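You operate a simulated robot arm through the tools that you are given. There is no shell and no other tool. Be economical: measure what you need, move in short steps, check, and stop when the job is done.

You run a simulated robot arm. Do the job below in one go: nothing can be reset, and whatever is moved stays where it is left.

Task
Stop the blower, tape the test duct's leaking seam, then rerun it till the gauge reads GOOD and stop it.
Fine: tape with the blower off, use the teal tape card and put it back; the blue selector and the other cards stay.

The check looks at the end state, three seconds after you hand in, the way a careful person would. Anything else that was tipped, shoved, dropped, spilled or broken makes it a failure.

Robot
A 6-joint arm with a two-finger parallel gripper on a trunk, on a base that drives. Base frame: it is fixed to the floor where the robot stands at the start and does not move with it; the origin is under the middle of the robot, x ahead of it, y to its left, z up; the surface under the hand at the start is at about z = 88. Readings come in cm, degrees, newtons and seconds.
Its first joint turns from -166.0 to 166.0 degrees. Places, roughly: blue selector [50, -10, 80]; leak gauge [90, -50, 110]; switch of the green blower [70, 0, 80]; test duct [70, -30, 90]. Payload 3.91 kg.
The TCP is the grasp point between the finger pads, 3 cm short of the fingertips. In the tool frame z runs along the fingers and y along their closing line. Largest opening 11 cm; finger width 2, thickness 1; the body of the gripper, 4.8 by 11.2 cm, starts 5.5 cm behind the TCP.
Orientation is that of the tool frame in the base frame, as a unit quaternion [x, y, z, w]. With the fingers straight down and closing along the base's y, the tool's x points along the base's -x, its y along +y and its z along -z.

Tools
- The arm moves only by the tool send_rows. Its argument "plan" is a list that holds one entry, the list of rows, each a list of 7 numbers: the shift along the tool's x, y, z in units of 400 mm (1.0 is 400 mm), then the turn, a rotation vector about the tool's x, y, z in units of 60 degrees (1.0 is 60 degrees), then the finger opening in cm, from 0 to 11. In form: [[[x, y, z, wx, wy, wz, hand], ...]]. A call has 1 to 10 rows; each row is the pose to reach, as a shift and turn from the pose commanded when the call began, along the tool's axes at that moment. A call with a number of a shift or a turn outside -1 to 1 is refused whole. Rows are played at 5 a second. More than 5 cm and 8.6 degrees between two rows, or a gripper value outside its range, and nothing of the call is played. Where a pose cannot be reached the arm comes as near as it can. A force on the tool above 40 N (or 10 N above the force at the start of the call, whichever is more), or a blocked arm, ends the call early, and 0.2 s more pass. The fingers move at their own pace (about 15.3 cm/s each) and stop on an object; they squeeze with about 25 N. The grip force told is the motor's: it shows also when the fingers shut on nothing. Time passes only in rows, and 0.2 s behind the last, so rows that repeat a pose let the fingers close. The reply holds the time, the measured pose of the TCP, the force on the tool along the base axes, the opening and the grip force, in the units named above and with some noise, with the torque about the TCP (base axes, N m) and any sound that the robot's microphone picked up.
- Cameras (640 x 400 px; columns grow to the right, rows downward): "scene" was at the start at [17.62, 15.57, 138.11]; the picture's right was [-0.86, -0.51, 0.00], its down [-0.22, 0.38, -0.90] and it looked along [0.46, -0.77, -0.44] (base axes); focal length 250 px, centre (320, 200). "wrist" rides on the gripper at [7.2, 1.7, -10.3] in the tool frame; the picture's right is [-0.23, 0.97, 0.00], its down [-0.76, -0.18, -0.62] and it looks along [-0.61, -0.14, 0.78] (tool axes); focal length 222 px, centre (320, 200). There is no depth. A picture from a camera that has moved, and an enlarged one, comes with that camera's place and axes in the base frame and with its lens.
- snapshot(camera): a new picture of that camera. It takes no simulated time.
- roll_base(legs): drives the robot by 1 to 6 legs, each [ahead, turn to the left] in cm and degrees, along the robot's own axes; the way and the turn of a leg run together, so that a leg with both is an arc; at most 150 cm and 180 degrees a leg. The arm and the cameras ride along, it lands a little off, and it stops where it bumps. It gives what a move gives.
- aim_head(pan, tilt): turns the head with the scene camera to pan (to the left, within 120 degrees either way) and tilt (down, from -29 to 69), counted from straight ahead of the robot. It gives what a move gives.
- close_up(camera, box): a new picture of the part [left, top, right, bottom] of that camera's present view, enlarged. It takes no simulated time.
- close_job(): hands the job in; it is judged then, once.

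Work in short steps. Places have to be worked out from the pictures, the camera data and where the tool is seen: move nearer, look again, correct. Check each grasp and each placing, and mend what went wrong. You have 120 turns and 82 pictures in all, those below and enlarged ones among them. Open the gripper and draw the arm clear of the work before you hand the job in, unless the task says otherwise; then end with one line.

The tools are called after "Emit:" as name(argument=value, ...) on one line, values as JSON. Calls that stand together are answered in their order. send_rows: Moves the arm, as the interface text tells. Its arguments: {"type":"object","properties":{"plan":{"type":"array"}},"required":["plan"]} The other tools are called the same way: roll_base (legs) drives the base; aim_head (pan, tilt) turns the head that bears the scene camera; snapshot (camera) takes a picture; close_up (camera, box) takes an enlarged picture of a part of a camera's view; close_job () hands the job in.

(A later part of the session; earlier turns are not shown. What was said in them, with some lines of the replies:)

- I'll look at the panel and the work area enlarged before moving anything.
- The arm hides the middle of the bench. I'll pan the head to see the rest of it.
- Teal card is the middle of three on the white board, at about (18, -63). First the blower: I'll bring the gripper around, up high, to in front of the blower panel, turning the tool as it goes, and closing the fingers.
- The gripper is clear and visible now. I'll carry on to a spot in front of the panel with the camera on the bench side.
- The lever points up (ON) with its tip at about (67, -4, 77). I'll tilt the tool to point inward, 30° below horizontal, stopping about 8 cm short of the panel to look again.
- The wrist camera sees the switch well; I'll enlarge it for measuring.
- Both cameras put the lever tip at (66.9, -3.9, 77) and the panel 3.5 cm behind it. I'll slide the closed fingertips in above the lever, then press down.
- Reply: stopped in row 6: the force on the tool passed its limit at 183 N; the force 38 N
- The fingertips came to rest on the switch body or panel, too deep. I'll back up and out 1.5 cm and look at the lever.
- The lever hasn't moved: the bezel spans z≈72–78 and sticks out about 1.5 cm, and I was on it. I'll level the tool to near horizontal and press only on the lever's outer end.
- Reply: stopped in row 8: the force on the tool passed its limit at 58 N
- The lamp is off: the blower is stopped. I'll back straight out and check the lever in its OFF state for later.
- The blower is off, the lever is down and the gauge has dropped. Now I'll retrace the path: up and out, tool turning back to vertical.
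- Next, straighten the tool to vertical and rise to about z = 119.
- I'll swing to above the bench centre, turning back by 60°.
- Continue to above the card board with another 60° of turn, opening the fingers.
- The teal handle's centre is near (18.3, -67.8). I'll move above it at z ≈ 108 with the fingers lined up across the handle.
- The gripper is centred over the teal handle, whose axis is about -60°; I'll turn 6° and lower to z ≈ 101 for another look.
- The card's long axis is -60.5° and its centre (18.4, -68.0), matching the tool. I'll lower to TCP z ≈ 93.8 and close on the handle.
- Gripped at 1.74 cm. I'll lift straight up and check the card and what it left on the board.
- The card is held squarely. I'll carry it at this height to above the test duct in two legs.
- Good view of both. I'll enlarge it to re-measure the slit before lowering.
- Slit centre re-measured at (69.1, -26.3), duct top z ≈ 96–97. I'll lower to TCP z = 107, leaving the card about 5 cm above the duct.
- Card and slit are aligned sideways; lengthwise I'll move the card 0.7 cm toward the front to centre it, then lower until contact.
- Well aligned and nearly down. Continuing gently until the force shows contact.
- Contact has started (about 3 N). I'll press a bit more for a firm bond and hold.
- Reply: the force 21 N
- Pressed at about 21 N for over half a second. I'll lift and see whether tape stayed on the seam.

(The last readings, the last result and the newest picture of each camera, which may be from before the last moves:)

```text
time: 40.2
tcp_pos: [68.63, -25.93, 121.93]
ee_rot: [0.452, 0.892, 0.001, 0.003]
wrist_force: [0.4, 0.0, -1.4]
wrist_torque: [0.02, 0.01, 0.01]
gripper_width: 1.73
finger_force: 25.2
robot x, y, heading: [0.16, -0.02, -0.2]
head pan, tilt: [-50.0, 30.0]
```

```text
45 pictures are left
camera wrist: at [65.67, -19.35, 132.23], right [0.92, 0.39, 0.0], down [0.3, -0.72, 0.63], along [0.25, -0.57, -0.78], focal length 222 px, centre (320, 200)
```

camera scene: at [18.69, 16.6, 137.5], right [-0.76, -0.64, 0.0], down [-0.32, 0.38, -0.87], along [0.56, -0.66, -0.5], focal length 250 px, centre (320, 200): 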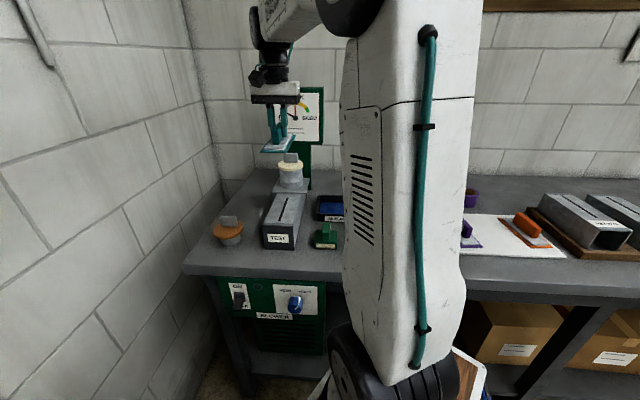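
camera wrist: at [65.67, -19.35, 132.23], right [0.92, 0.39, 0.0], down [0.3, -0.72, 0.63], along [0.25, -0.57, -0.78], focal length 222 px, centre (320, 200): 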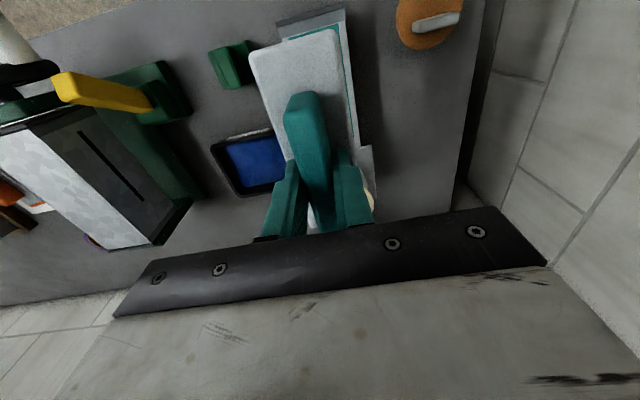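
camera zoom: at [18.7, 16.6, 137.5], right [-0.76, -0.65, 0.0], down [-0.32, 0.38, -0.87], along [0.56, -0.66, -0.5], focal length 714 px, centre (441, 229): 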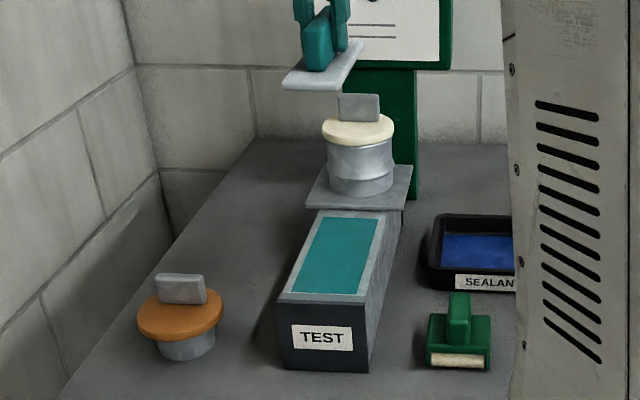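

The teal tape covers the whole slit. Now the card goes back: I'll retrace to above its place on the board.

Emit:
send_rows(plan=[[[-0.005, -0.082, 0, 0, 0, 0.01, 0], [-0.01, -0.1635, 0, 0, 0, 0.02, 0], [-0.015, -0.245, 0, 0, 0, 0.03, 0], [-0.02, -0.327, 0, 0, 0, 0.04, 0], [-0.0255, -0.409, 0, 0, 0, 0.05, 0], [-0.031, -0.4905, 0, 0, 0, 0.06, 0], [-0.036, -0.572, 0, 0, 0, 0.07, 0], [-0.041, -0.654, 0, 0, 0, 0.08, 0], [-0.046, -0.736, 0, 0, 0, 0.09, 0], [-0.051, -0.8175, 0, 0, 0, 0.1, 0]]])

Emit:
send_rows(plan=[[[-0.0136, -0.0808, 0, 0, 0, 0, 0], [-0.0271, -0.1615, 0, 0, 0, 0, 0], [-0.0407, -0.2423, 0, 0, 0, 0, 0], [-0.0542, -0.3231, 0, 0, 0, 0, 0], [-0.0678, -0.4039, 0, 0, 0, 0, 0], [-0.0814, -0.4846, 0, 0, 0, 0, 0], [-0.0949, -0.5654, 0, 0, 0, 0, 0], [-0.1085, -0.6462, 0, 0, 0, 0, 0], [-0.122, -0.7269, 0, 0, 0, 0, 0], [-0.1356, -0.8077, 0, 0, 0, 0, 0]]])

Emit:
aim_head(pan=-85, tilt=30)

Emit:
snapshot(camera="wrist")

Emit:
close_up(camera="scene", box=[290, 100, 420, 230])

```text
time: 42.4
tcp_pos: [43.42, -46.82, 121.7]
ee_rot: [0.498, 0.867, 0.0, 0.003]
wrist_force: [0.7, 0.5, 0.1]
wrist_torque: [0.01, 0.02, 0.01]
gripper_width: 1.76
finger_force: 25.0
robot x, y, heading: [0.06, -0.28, -0.1]
head pan, tilt: [-50.0, 30.0]
```

```text
time: 44.6
tcp_pos: [18.12, -68.06, 121.57]
ee_rot: [0.499, 0.867, 0.0, 0.002]
wrist_force: [1.1, 0.5, -0.1]
wrist_torque: [0.0, 0.03, 0.0]
gripper_width: 1.72
finger_force: 25.0
robot x, y, heading: [0.11, 0.28, 0.1]
head pan, tilt: [-50.0, 30.0]
```

```text
time: 45.6
tcp_pos: [18.25, -68.09, 121.57]
ee_rot: [0.498, 0.867, 0.0, 0.002]
wrist_force: [0.4, 0.5, -0.7]
wrist_torque: [0.04, -0.02, 0.03]
gripper_width: 1.74
finger_force: 25.0
robot x, y, heading: [-0.13, 0.43, 0.2]
head pan, tilt: [-85.0, 30.0]
```

```text
44 pictures are left
camera wrist: at [15.94, -61.15, 131.89], right [0.96, 0.29, 0.0], down [0.23, -0.75, 0.63], along [0.19, -0.6, -0.78], focal length 222 px, centre (320, 200)
```

wrist: 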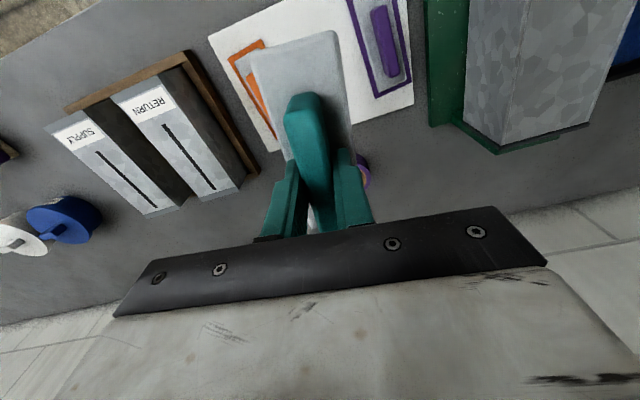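

```text
3.08 times, centred on (355, 165) of scene
camera zoom: at [13.67, 14.5, 137.5], right [-1.0, -0.09, 0.0], down [-0.05, 0.5, -0.87], along [0.08, -0.86, -0.5], focal length 770 px, centre (212, 308)
```

zoom: 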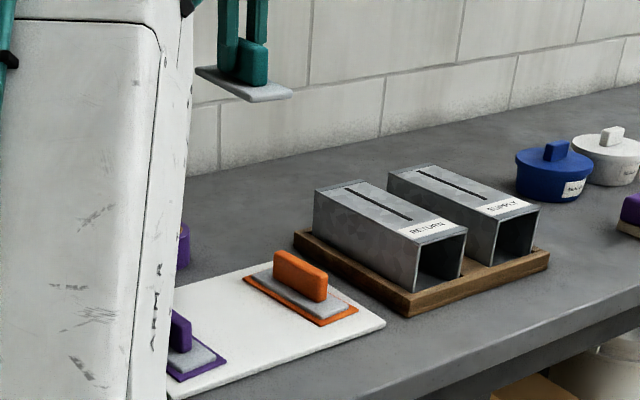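

Above the empty spot. I'll lower, slowing near the board.

Emit:
send_rows(plan=[[[0.0025, 0.005, 0.1, 0, 0, 0, 0], [0.0025, 0.005, 0.2, 0, 0, 0, 0], [0.0025, 0.005, 0.3, 0, 0, 0, 0], [0.0025, 0.005, 0.4, 0, 0, 0, 0], [0.0025, 0.005, 0.5, 0, 0, 0, 0], [0.0025, 0.005, 0.59, 0, 0, 0, 0], [0.0025, 0.005, 0.65, 0, 0, 0, 0], [0.0025, 0.005, 0.675, 0, 0, 0, 0], [0.0025, 0.005, 0.682, 0, 0, 0, 0], [0.0025, 0.005, 0.689, 0, 0, 0, 0]]])

Emit:
close_up(camera="scene", box=[290, 130, 400, 230])

```text
time: 47.8
tcp_pos: [18.6, -67.68, 94.08]
ee_rot: [0.498, 0.867, 0.001, 0.002]
wrist_force: [-0.4, -0.3, -0.2]
wrist_torque: [0.03, -0.01, 0.02]
gripper_width: 1.73
finger_force: 25.0
robot x, y, heading: [-0.03, -0.2, 0.3]
head pan, tilt: [-85.0, 30.0]
```

```text
4.00 times, centred on (345, 180) of scene
camera zoom: at [13.67, 14.5, 137.5], right [-1.0, -0.09, 0.0], down [-0.04, 0.5, -0.87], along [0.08, -0.86, -0.5], focal length 1000 px, centre (220, 280)
```

zoom: 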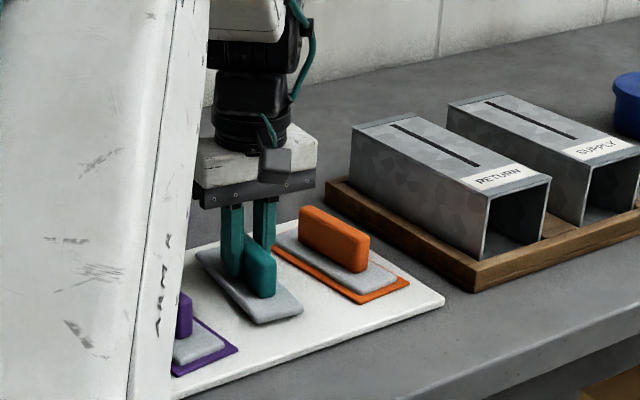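

Just above the board still; continuing down in 1–2 mm steps until contact.

Emit:
send_rows(plan=[[[0, 0, 0.005, 0, 0, 0, 0], [0, 0, 0.009, 0, 0, 0, 0], [0, 0, 0.012, 0, 0, 0, 0], [0, 0, 0.015, 0, 0, 0, 0]]])

```text
time: 48.8
tcp_pos: [18.52, -67.69, 93.63]
ee_rot: [0.498, 0.867, -0.001, 0.003]
wrist_force: [0.9, 2.0, 19.9]
wrist_torque: [0.05, 0.01, 0.01]
gripper_width: 1.74
finger_force: 24.3
robot x, y, heading: [-0.23, 0.04, 0.3]
head pan, tilt: [-85.0, 30.0]
```

Seated on the board. I'll ease off, open to 5 cm and lift clear.

Emit:
send_rows(plan=[[[0, 0, -0.003, 0, 0, 0, 1.74], [0, 0, -0.003, 0, 0, 0, 3.5], [0, 0, -0.003, 0, 0, 0, 5], [0, 0, -0.003, 0, 0, 0, 5], [0, 0, -0.05, 0, 0, 0, 5], [0, 0, -0.15, 0, 0, 0, 5], [0, 0, -0.27, 0, 0, 0, 5], [0, 0, -0.39, 0, 0, 0, 5], [0, 0, -0.51, 0, 0, 0, 5], [0, 0, -0.62, 0, 0, 0, 5]]])

Emit:
snapshot(camera="wrist")

Emit:
close_up(camera="scene", box=[290, 130, 400, 230])

```text
time: 51.0
tcp_pos: [18.58, -67.71, 118.43]
ee_rot: [0.498, 0.867, 0.001, 0.002]
wrist_force: [0.5, -0.5, -0.1]
wrist_torque: [0.09, -0.03, -0.02]
gripper_width: 5.02
finger_force: 0.1
robot x, y, heading: [0.29, 0.2, 0.0]
head pan, tilt: [-85.0, 30.0]
```

```text
41 pictures are left
camera wrist: at [16.35, -60.74, 128.62], right [0.96, 0.29, 0.0], down [0.23, -0.75, 0.62], along [0.19, -0.6, -0.78], focal length 222 px, centre (320, 200)
```

wrist: 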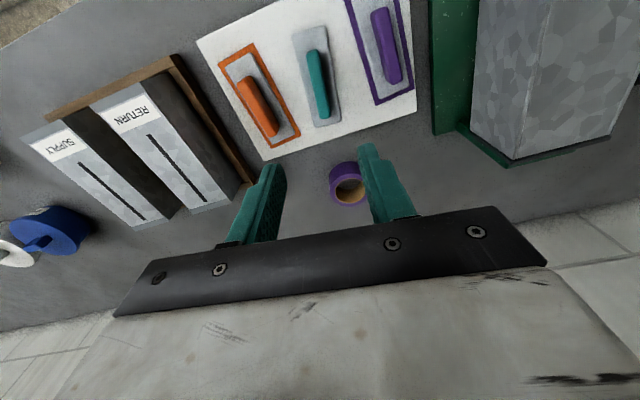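

```text
4.00 times, centred on (345, 180) of scene
camera zoom: at [13.67, 14.48, 137.5], right [-1.0, -0.09, 0.0], down [-0.05, 0.5, -0.87], along [0.08, -0.86, -0.5], focal length 1000 px, centre (220, 280)
```

zoom: 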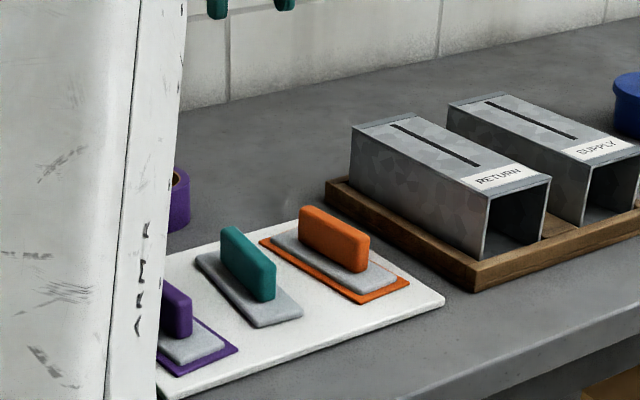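

The teal card is back in place on the board. Now to restart the blower: swing back to the panel in three turning legs, closing the fingers on the way.

Emit:
send_rows(plan=[[[0.0199, 0.0737, -0.005, 0, 0, -0.1, 4], [0.0398, 0.1474, -0.01, 0, 0, -0.2, 2], [0.0597, 0.2211, -0.015, 0, 0, -0.3, 0], [0.0796, 0.2948, -0.02, 0, 0, -0.4, 0], [0.0995, 0.3685, -0.025, 0, 0, -0.5, 0], [0.1194, 0.4422, -0.03, 0, 0, -0.6, 0], [0.1393, 0.5159, -0.035, 0, 0, -0.7, 0], [0.1592, 0.5896, -0.04, 0, 0, -0.8, 0], [0.1791, 0.6633, -0.045, 0, 0, -0.9, 0], [0.199, 0.737, -0.05, 0, 0, -1.0, 0]]])

Emit:
send_rows(plan=[[[-0.04, 0.07, 0, 0, 0, -0.1, 0], [-0.08, 0.14, 0, 0, 0, -0.2, 0], [-0.12, 0.21, 0, 0, 0, -0.3, 0], [-0.16, 0.28, 0, 0, 0, -0.4, 0], [-0.2, 0.35, 0, 0, 0, -0.5, 0], [-0.24, 0.42, 0, 0, 0, -0.6, 0], [-0.28, 0.49, 0, 0, 0, -0.7, 0], [-0.32, 0.56, 0, 0, 0, -0.8, 0], [-0.36, 0.63, 0, 0, 0, -0.9, 0], [-0.4, 0.7, 0, 0, 0, -1.0, 0]]])

Emit:
send_rows(plan=[[[-0.0588, 0.0267, 0, 0, 0, -0.1, 0], [-0.1176, 0.0534, 0, 0, 0, -0.2, 0], [-0.1764, 0.0801, 0, 0, 0, -0.3, 0], [-0.2352, 0.1068, 0, 0, 0, -0.4, 0], [-0.294, 0.1335, 0, 0, 0, -0.5, 0], [-0.3528, 0.1602, 0, 0, 0, -0.6, 0], [-0.4116, 0.1869, 0, 0, 0, -0.7, 0], [-0.4704, 0.2136, 0, 0, 0, -0.8, 0], [-0.5292, 0.2403, 0, 0, 0, -0.9, 0], [-0.588, 0.267, 0, 0, 0, -1.0, 0]]])

Emit:
aim_head(pan=-50, tilt=30)

Emit:
snapshot(camera="scene")

```text
time: 53.2
tcp_pos: [39.76, -45.79, 120.35]
ee_rot: [-0.003, 1.0, 0.0, 0.003]
wrist_force: [-0.6, -0.1, 0.0]
wrist_torque: [0.03, 0.01, 0.02]
gripper_width: 0.01
finger_force: 25.1
robot x, y, heading: [-0.35, 0.13, 0.1]
head pan, tilt: [-85.0, 30.0]
```

```text
time: 55.4
tcp_pos: [55.72, -17.9, 120.1]
ee_rot: [-0.502, 0.865, -0.001, 0.002]
wrist_force: [0.1, -0.4, -0.2]
wrist_torque: [0.0, -0.04, 0.0]
gripper_width: 0.0
finger_force: 24.9
robot x, y, heading: [-0.18, -0.05, 0.0]
head pan, tilt: [-85.0, 30.0]
```

```text
time: 57.6
tcp_pos: [58.18, 7.77, 120.38]
ee_rot: [0.867, -0.498, 0.003, -0.001]
wrist_force: [-0.2, 0.3, 0.4]
wrist_torque: [-0.02, -0.01, -0.01]
gripper_width: 0.0
finger_force: 24.8
robot x, y, heading: [-0.13, -0.26, 0.2]
head pan, tilt: [-85.0, 30.0]
```

```text
time: 58.6
tcp_pos: [58.14, 7.87, 120.18]
ee_rot: [0.867, -0.498, 0.002, -0.001]
wrist_force: [-0.9, -0.3, -0.4]
wrist_torque: [0.04, 0.02, 0.01]
gripper_width: 0.0
finger_force: 24.6
robot x, y, heading: [-0.13, -0.05, 0.1]
head pan, tilt: [-50.0, 30.0]
```

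```text
39 pictures are left
camera scene: at [18.68, 16.61, 137.5], right [-0.76, -0.64, 0.0], down [-0.32, 0.38, -0.87], along [0.56, -0.66, -0.5], focal length 250 px, centre (320, 200)
```

scene: 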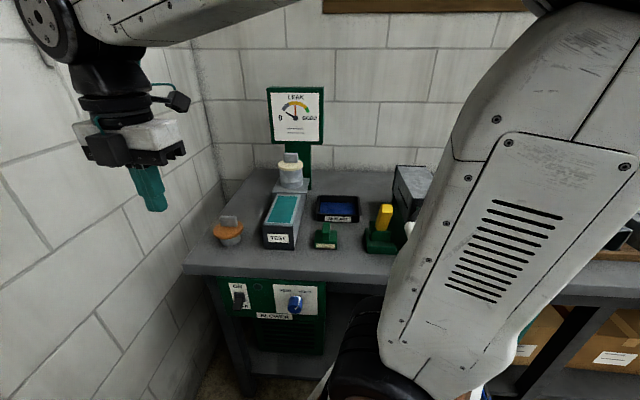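

I'll enlarge the lever from here to fix its OFF position.

Emit:
close_up(camera="scene", box=[210, 265, 330, 335])

```text
5.33 times, centred on (270, 300) of scene
camera zoom: at [18.68, 16.61, 137.5], right [-0.76, -0.64, 0.0], down [-0.32, 0.38, -0.87], along [0.56, -0.66, -0.5], focal length 1334 px, centre (587, -333)
```

zoom: 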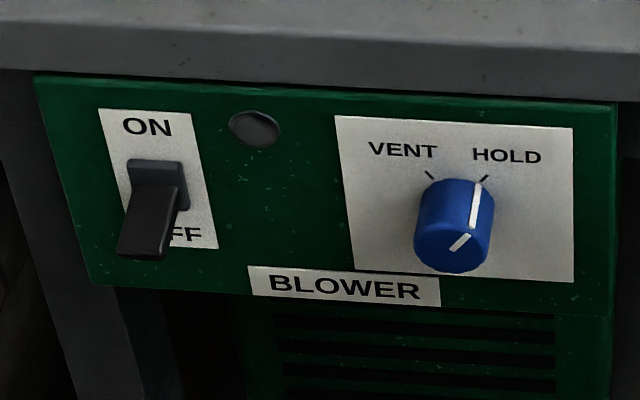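

OFF lever tip is near z ≈ 73.5–74. I'll descend in front of the panel, tilting the tool inward as before.

Emit:
send_rows(plan=[[[0.0103, -0.0024, 0.088, 0.005, 0.1, -0.009, 0], [0.0206, -0.0048, 0.176, 0.01, 0.2, -0.018, 0], [0.0309, -0.0072, 0.264, 0.016, 0.3, -0.027, 0], [0.0412, -0.0096, 0.352, 0.021, 0.4, -0.036, 0], [0.0515, -0.012, 0.44, 0.026, 0.5, -0.045, 0], [0.0618, -0.0144, 0.528, 0.031, 0.6, -0.054, 0], [0.0721, -0.0168, 0.616, 0.037, 0.7, -0.063, 0], [0.0824, -0.0192, 0.704, 0.042, 0.8, -0.072, 0], [0.0927, -0.0216, 0.792, 0.047, 0.9, -0.082, 0], [0.103, -0.024, 0.88, 0.0524, 0.999, -0.0906, 0]]])

```text
time: 60.8
tcp_pos: [61.03, 4.8, 85.12]
ee_rot: [0.771, -0.392, 0.449, 0.225]
wrist_force: [-0.2, 0.5, 0.4]
wrist_torque: [0.04, -0.01, 0.03]
gripper_width: 0.01
finger_force: 25.3
robot x, y, heading: [-0.32, 0.01, 0.1]
head pan, tilt: [-50.0, 30.0]
```

Now level the tool and drop to just below lever height, still about 8 cm out.

Emit:
send_rows(plan=[[[-0.06, 0, 0.035, 0, 0.083, 0, 0], [-0.12, 0, 0.07, 0, 0.167, 0, 0], [-0.181, 0, 0.104, 0, 0.25, 0, 0], [-0.241, 0, 0.139, 0, 0.333, 0, 0], [-0.301, 0, 0.174, 0, 0.4167, 0, 0]]])

Emit:
close_up(camera="wrist", box=[220, 40, 440, 220])

Emit:
snapshot(camera="scene")

```text
time: 62.0
tcp_pos: [61.21, 4.63, 71.25]
ee_rot: [0.655, -0.334, 0.605, 0.305]
wrist_force: [0.0, 0.2, 0.3]
wrist_torque: [0.03, 0.0, 0.01]
gripper_width: 0.0
finger_force: 24.7
robot x, y, heading: [0.14, 0.06, 0.1]
head pan, tilt: [-50.0, 30.0]
```

```text
2.22 times, centred on (330, 130) of wrist
camera zoom: at [54.17, 11.33, 79.23], right [-0.8, -0.56, -0.23], down [-0.26, 0.66, -0.71], along [0.55, -0.5, -0.67], focal length 494 px, centre (298, 356)
```

zoom: 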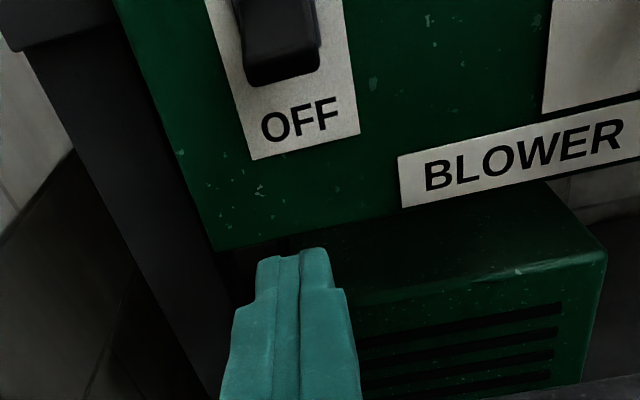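

```text
36 pictures are left
camera scene: at [18.68, 16.62, 137.5], right [-0.76, -0.64, 0.0], down [-0.32, 0.38, -0.87], along [0.56, -0.66, -0.5], focal length 250 px, centre (320, 200)
```

scene: 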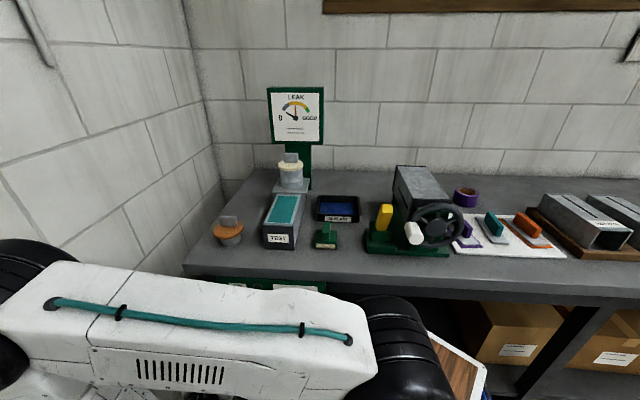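

There's clearance under the lever (tip z ≈ 74.7) and above the box (z ≈ 66). I'll slide in beneath it and push up.

Emit:
send_rows(plan=[[[0.006, 0, 0.068, 0, 0, 0, 0], [0.012, 0, 0.136, 0, 0, 0, 0], [0.0176, 0, 0.202, 0, 0, 0, 0], [0.0425, 0, 0.2, 0, 0, 0, 0], [0.0674, 0, 0.198, 0, 0, 0, 0], [0.0923, 0, 0.195, 0, 0, 0, 0], [0.1172, 0, 0.193, 0, 0, 0, 0], [0.1421, 0, 0.191, 0, 0, 0, 0]]])

Emit:
snapshot(camera="wrist")

Emit:
close_up(camera="scene", box=[250, 70, 340, 160])

```text
time: 63.9
tcp_pos: [65.93, -1.77, 75.85]
ee_rot: [0.66, -0.334, 0.601, 0.304]
wrist_force: [1.3, 1.1, -8.2]
wrist_torque: [0.21, 0.19, -0.06]
gripper_width: 0.0
finger_force: 24.8
robot x, y, heading: [-0.21, -0.02, 0.3]
head pan, tilt: [-50.0, 30.0]
stopped in row 8: the force on the tool passed its limit at 45 N (the readings are from after the stop); the commanded pose is now the measured one
```

```text
35 pictures are left
camera wrist: at [58.98, 4.72, 83.93], right [-0.8, -0.56, -0.23], down [-0.27, 0.66, -0.7], along [0.54, -0.5, -0.68], focal length 222 px, centre (320, 200)
```

wrist: 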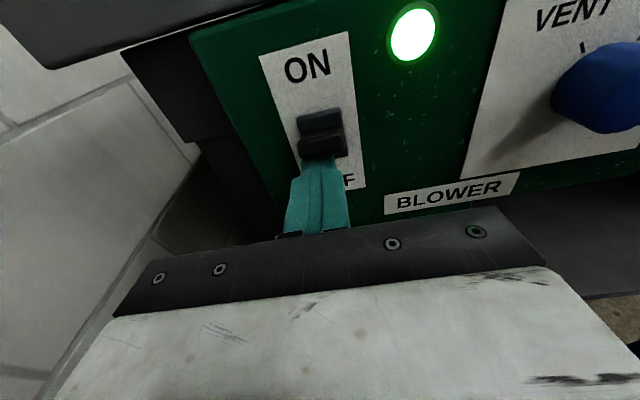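

```text
4.44 times, centred on (295, 115) of scene
camera zoom: at [18.71, 16.63, 137.49], right [-0.76, -0.65, 0.0], down [-0.32, 0.38, -0.87], along [0.56, -0.66, -0.5], focal length 1112 px, centre (431, 578)
```

zoom: 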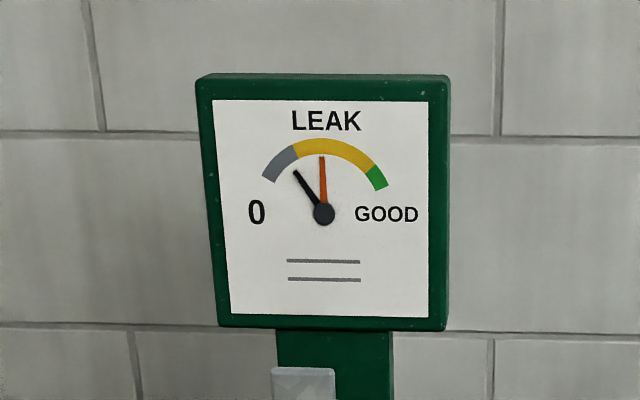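

Blower is running and the needle is rising. I'll withdraw and park the fingers just outside, above lever height, ready to switch off.

Emit:
send_rows(plan=[[[-0.025, 0, 0.0, 0, 0, 0, 0], [-0.025, 0, -0.08, 0, 0, 0, 0], [-0.025, 0, -0.15, 0, 0, 0, 0], [0.04, 0, -0.155, 0, 0, 0, 0], [0.111, 0, -0.16, 0, 0, 0, 0], [0.111, 0, -0.16, 0, 0, 0, 0]]])

Emit:
close_up(camera="scene", box=[250, 70, 340, 160])

Emit:
snapshot(camera="wrist")

```text
time: 65.3
tcp_pos: [62.25, 2.88, 81.01]
ee_rot: [0.659, -0.334, 0.601, 0.305]
wrist_force: [0.6, 0.6, -0.2]
wrist_torque: [-0.03, -0.02, 0.02]
gripper_width: 0.0
finger_force: 25.0
robot x, y, heading: [0.04, 0.26, 0.1]
head pan, tilt: [-50.0, 30.0]
```

```text
4.44 times, centred on (295, 115) of scene
camera zoom: at [18.68, 16.64, 137.49], right [-0.76, -0.65, 0.0], down [-0.32, 0.38, -0.87], along [0.56, -0.66, -0.5], focal length 1112 px, centre (431, 578)
```

zoom: 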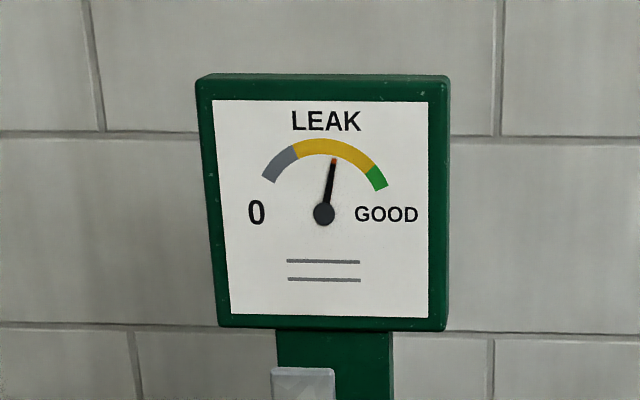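

```text
32 pictures are left
camera wrist: at [55.32, 9.44, 89.1], right [-0.8, -0.56, -0.23], down [-0.27, 0.66, -0.7], along [0.54, -0.5, -0.68], focal length 222 px, centre (320, 200)
```

wrist: 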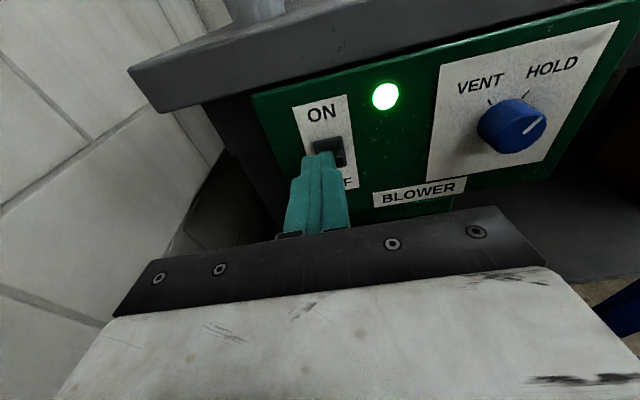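

Needle past mid and rising. I'll wait two seconds and look again.

Emit:
send_rows(plan=[[[0, 0, 0, 0, 0, 0, 0], [0, 0, 0, 0, 0, 0, 0], [0, 0, 0, 0, 0, 0, 0], [0, 0, 0, 0, 0, 0, 0], [0, 0, 0, 0, 0, 0, 0], [0, 0, 0, 0, 0, 0, 0], [0, 0, 0, 0, 0, 0, 0], [0, 0, 0, 0, 0, 0, 0]]])

Emit:
close_up(camera="scene", box=[250, 70, 340, 160])

```text
time: 67.1
tcp_pos: [62.37, 2.85, 81.04]
ee_rot: [0.659, -0.334, 0.6, 0.305]
wrist_force: [-1.3, -0.7, 0.6]
wrist_torque: [0.03, 0.0, 0.02]
gripper_width: 0.0
finger_force: 25.0
robot x, y, heading: [-0.32, 0.01, 0.2]
head pan, tilt: [-50.0, 30.0]
```

```text
4.44 times, centred on (295, 115) of scene
camera zoom: at [18.68, 16.63, 137.49], right [-0.76, -0.65, 0.0], down [-0.32, 0.38, -0.87], along [0.56, -0.66, -0.5], focal length 1112 px, centre (431, 578)
```

zoom: 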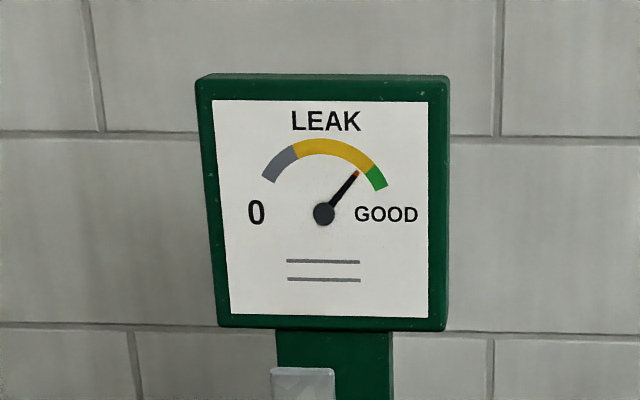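

Nearly in the green; another second.

Emit:
send_rows(plan=[[[0, 0, 0, 0, 0, 0, 0], [0, 0, 0, 0, 0, 0, 0], [0, 0, 0, 0, 0, 0, 0], [0, 0, 0, 0, 0, 0, 0]]])

Emit:
close_up(camera="scene", box=[250, 70, 340, 160])

```text
time: 68.1
tcp_pos: [62.39, 2.93, 81.04]
ee_rot: [0.659, -0.334, 0.601, 0.305]
wrist_force: [0.8, 0.4, 0.3]
wrist_torque: [-0.03, -0.01, 0.01]
gripper_width: 0.0
finger_force: 25.0
robot x, y, heading: [-0.5, 0.36, 0.2]
head pan, tilt: [-50.0, 30.0]
```

```text
4.44 times, centred on (295, 115) of scene
camera zoom: at [18.68, 16.63, 137.49], right [-0.76, -0.65, 0.0], down [-0.32, 0.38, -0.87], along [0.56, -0.66, -0.5], focal length 1112 px, centre (431, 578)
```

zoom: 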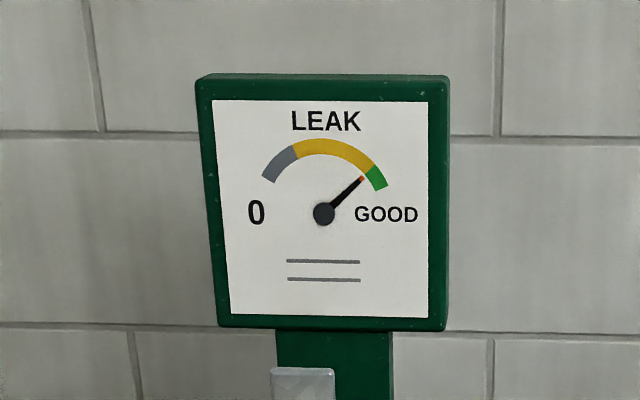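

The needle is right at the green edge and slowing; I'll wait two more seconds for a clear reading.

Emit:
send_rows(plan=[[[0, 0, 0, 0, 0, 0, 0], [0, 0, 0, 0, 0, 0, 0], [0, 0, 0, 0, 0, 0, 0], [0, 0, 0, 0, 0, 0, 0], [0, 0, 0, 0, 0, 0, 0], [0, 0, 0, 0, 0, 0, 0], [0, 0, 0, 0, 0, 0, 0], [0, 0, 0, 0, 0, 0, 0], [0, 0, 0, 0, 0, 0, 0], [0, 0, 0, 0, 0, 0, 0]]])

Emit:
close_up(camera="scene", box=[270, 80, 320, 130])

```text
time: 70.3
tcp_pos: [62.32, 2.78, 80.98]
ee_rot: [0.66, -0.334, 0.6, 0.304]
wrist_force: [0.5, 0.7, 0.2]
wrist_torque: [0.02, 0.05, -0.03]
gripper_width: 0.0
finger_force: 25.1
robot x, y, heading: [0.09, 0.14, 0.2]
head pan, tilt: [-50.0, 30.0]
```

```text
8.00 times, centred on (295, 105) of scene
camera zoom: at [18.68, 16.63, 137.49], right [-0.76, -0.65, 0.0], down [-0.32, 0.38, -0.87], along [0.56, -0.66, -0.5], focal length 2001 px, centre (520, 960)
```

zoom: 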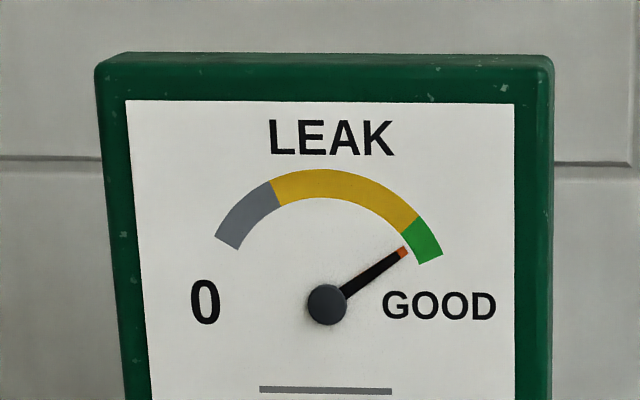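

The needle sits in the green: GOOD. Now I'll slide in over the lever and press it down to stop the blower.

Emit:
send_rows(plan=[[[0.0068, 0, 0.078, 0, 0, 0, 0], [0.0136, 0, 0.1557, 0, 0, 0, 0], [-0.0113, 0, 0.158, 0, 0, 0, 0], [-0.0362, 0, 0.16, 0, 0, 0, 0], [-0.0611, 0, 0.162, 0, 0, 0, 0], [-0.086, 0, 0.1645, 0, 0, 0, 0], [-0.1, 0, 0.166, 0, 0, 0, 0]]])

Emit:
snapshot(camera="wrist")

```text
time: 71.7
tcp_pos: [66.25, -1.94, 77.73]
ee_rot: [0.654, -0.333, 0.606, 0.306]
wrist_force: [-8.3, 1.6, 16.3]
wrist_torque: [-0.39, -0.11, -0.09]
gripper_width: 0.0
finger_force: 25.1
robot x, y, heading: [0.02, -0.2, 0.2]
head pan, tilt: [-50.0, 30.0]
stopped in row 6: the force on the tool passed its limit at 58 N (the readings are from after the stop); the commanded pose is now the measured one
```

```text
28 pictures are left
camera wrist: at [59.03, 4.7, 85.66], right [-0.8, -0.56, -0.23], down [-0.26, 0.66, -0.71], along [0.55, -0.5, -0.67], focal length 222 px, centre (320, 200)
```

wrist: 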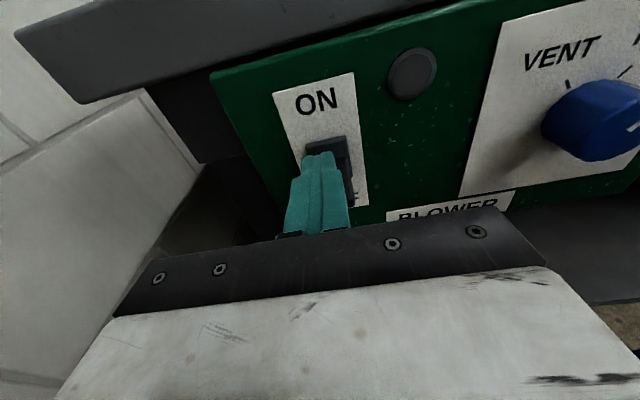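

The lamp is off. I'll withdraw up and out, then check the gauge.

Emit:
send_rows(plan=[[[0.03, 0, 0.0, 0, 0, 0, 0], [0.03, 0, -0.1, 0, 0, 0, 0], [0.03, 0, -0.2, 0, 0, 0, 0]]])

Emit:
send_rows(plan=[[[0.049, 0, -0.014, 0, -0.1, 0, 2], [0.098, 0, -0.029, 0, -0.2, 0, 4], [0.147, 0, -0.043, 0, -0.3, 0, 6], [0.196, 0, -0.057, 0, -0.4, 0, 6], [0.245, 0, -0.071, 0, -0.5, 0, 6], [0.293, 0, -0.086, 0, -0.6, 0, 6], [0.342, 0, -0.1, 0, -0.7, 0, 6], [0.391, 0, -0.114, 0, -0.8, 0, 6], [0.44, 0, -0.129, 0, -0.9, 0, 6], [0.489, 0, -0.143, 0, -1.0, 0, 6]]])

Emit:
snapshot(camera="scene")

Emit:
close_up(camera="scene", box=[250, 70, 340, 160])

```text
time: 72.5
tcp_pos: [61.72, 4.37, 79.26]
ee_rot: [0.656, -0.333, 0.605, 0.305]
wrist_force: [-0.9, -0.1, 0.1]
wrist_torque: [0.03, 0.01, -0.01]
gripper_width: 0.0
finger_force: 25.7
robot x, y, heading: [-0.24, 0.07, 0.0]
head pan, tilt: [-50.0, 30.0]
```

```text
time: 74.7
tcp_pos: [59.11, 7.6, 99.32]
ee_rot: [0.87, -0.441, 0.196, 0.098]
wrist_force: [0.5, -0.2, -0.1]
wrist_torque: [-0.04, 0.01, -0.03]
gripper_width: 6.01
finger_force: 0.0
robot x, y, heading: [-0.19, -0.2, 0.3]
head pan, tilt: [-50.0, 30.0]
```

```text
27 pictures are left
camera scene: at [18.7, 16.64, 137.49], right [-0.76, -0.65, 0.0], down [-0.32, 0.38, -0.87], along [0.56, -0.66, -0.5], focal length 250 px, centre (320, 200)
```

scene: 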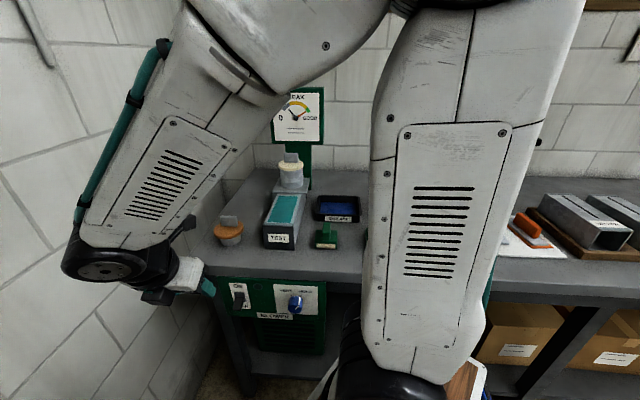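

```text
4.44 times, centred on (295, 115) of scene
camera zoom: at [18.7, 16.64, 137.49], right [-0.76, -0.65, 0.0], down [-0.32, 0.38, -0.87], along [0.56, -0.66, -0.5], focal length 1112 px, centre (431, 578)
```

zoom: 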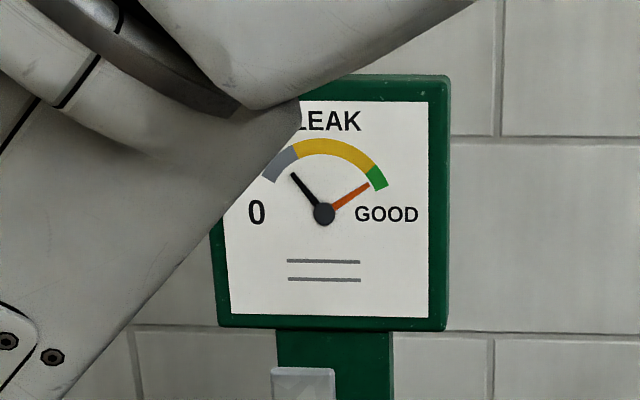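

The drag hand holds at GOOD and the needle falls with the blower off. I'll raise the arm fully clear and take a last look.

Emit:
send_rows(plan=[[[0.042, 0, -0.09, 0, -0.085, 0, 6], [0.084, 0, -0.18, 0, -0.17, 0, 6], [0.126, 0, -0.27, 0, -0.256, 0, 6], [0.168, 0, -0.36, 0, -0.341, 0, 6], [0.21, 0, -0.453, 0, -0.428, 0, 6]]])

Emit:
close_up(camera="scene", box=[180, 70, 360, 340])

Emit:
aim_head(pan=-80, tilt=30)

Emit:
snapshot(camera="scene")

```text
time: 75.9
tcp_pos: [58.71, 7.85, 119.44]
ee_rot: [0.892, -0.452, -0.003, -0.004]
wrist_force: [-0.2, 0.3, -0.3]
wrist_torque: [0.03, 0.01, -0.02]
gripper_width: 5.99
finger_force: 0.2
robot x, y, heading: [0.05, 0.13, 0.1]
head pan, tilt: [-50.0, 30.0]
```

```text
1.48 times, centred on (270, 205) of scene
camera zoom: at [18.68, 16.63, 137.49], right [-0.76, -0.65, 0.0], down [-0.32, 0.38, -0.87], along [0.56, -0.66, -0.5], focal length 370 px, centre (394, 193)
```

zoom: 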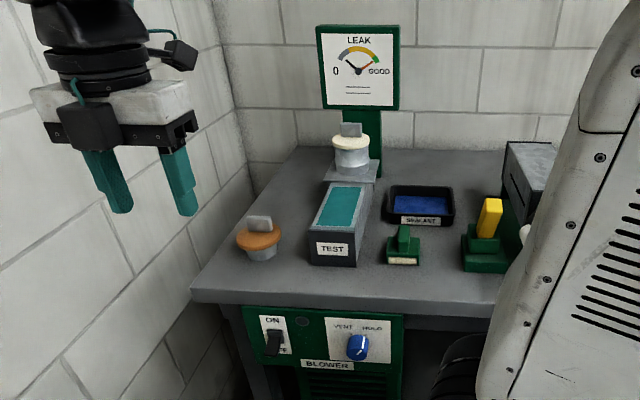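

```text
time: 76.8
tcp_pos: [58.75, 7.64, 119.24]
ee_rot: [0.892, -0.452, -0.001, -0.003]
wrist_force: [0.1, -0.5, 0.5]
wrist_torque: [0.0, 0.02, 0.01]
gripper_width: 6.01
finger_force: 0.1
robot x, y, heading: [0.27, 0.22, 0.0]
head pan, tilt: [-80.0, 30.0]
```

```text
24 pictures are left
camera scene: at [14.45, 14.63, 137.5], right [-0.98, -0.18, 0.0], down [-0.09, 0.49, -0.87], along [0.15, -0.85, -0.5], focal length 250 px, centre (320, 200)
```

scene: 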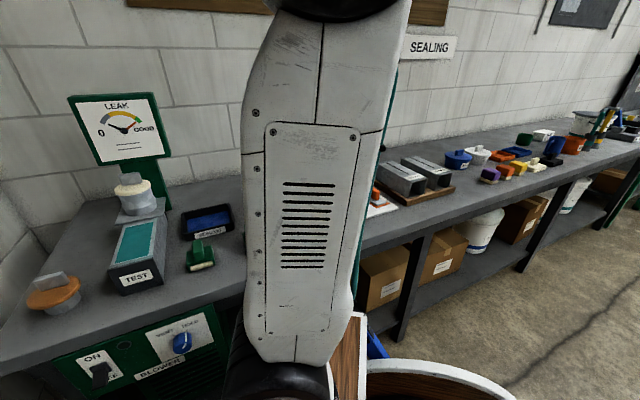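

Everything is in order: the seam is taped, the blower is off, the selector is still on HOLD, the card is back and the arm is clear with the gripper open. Handing in.

Emit:
close_job()

```text
The job is handed in.
```

The test duct's seam is taped, the rerun gauge read GOOD, the blower is off, the teal card is back on its board, and the blue selector and other cards were not touched.
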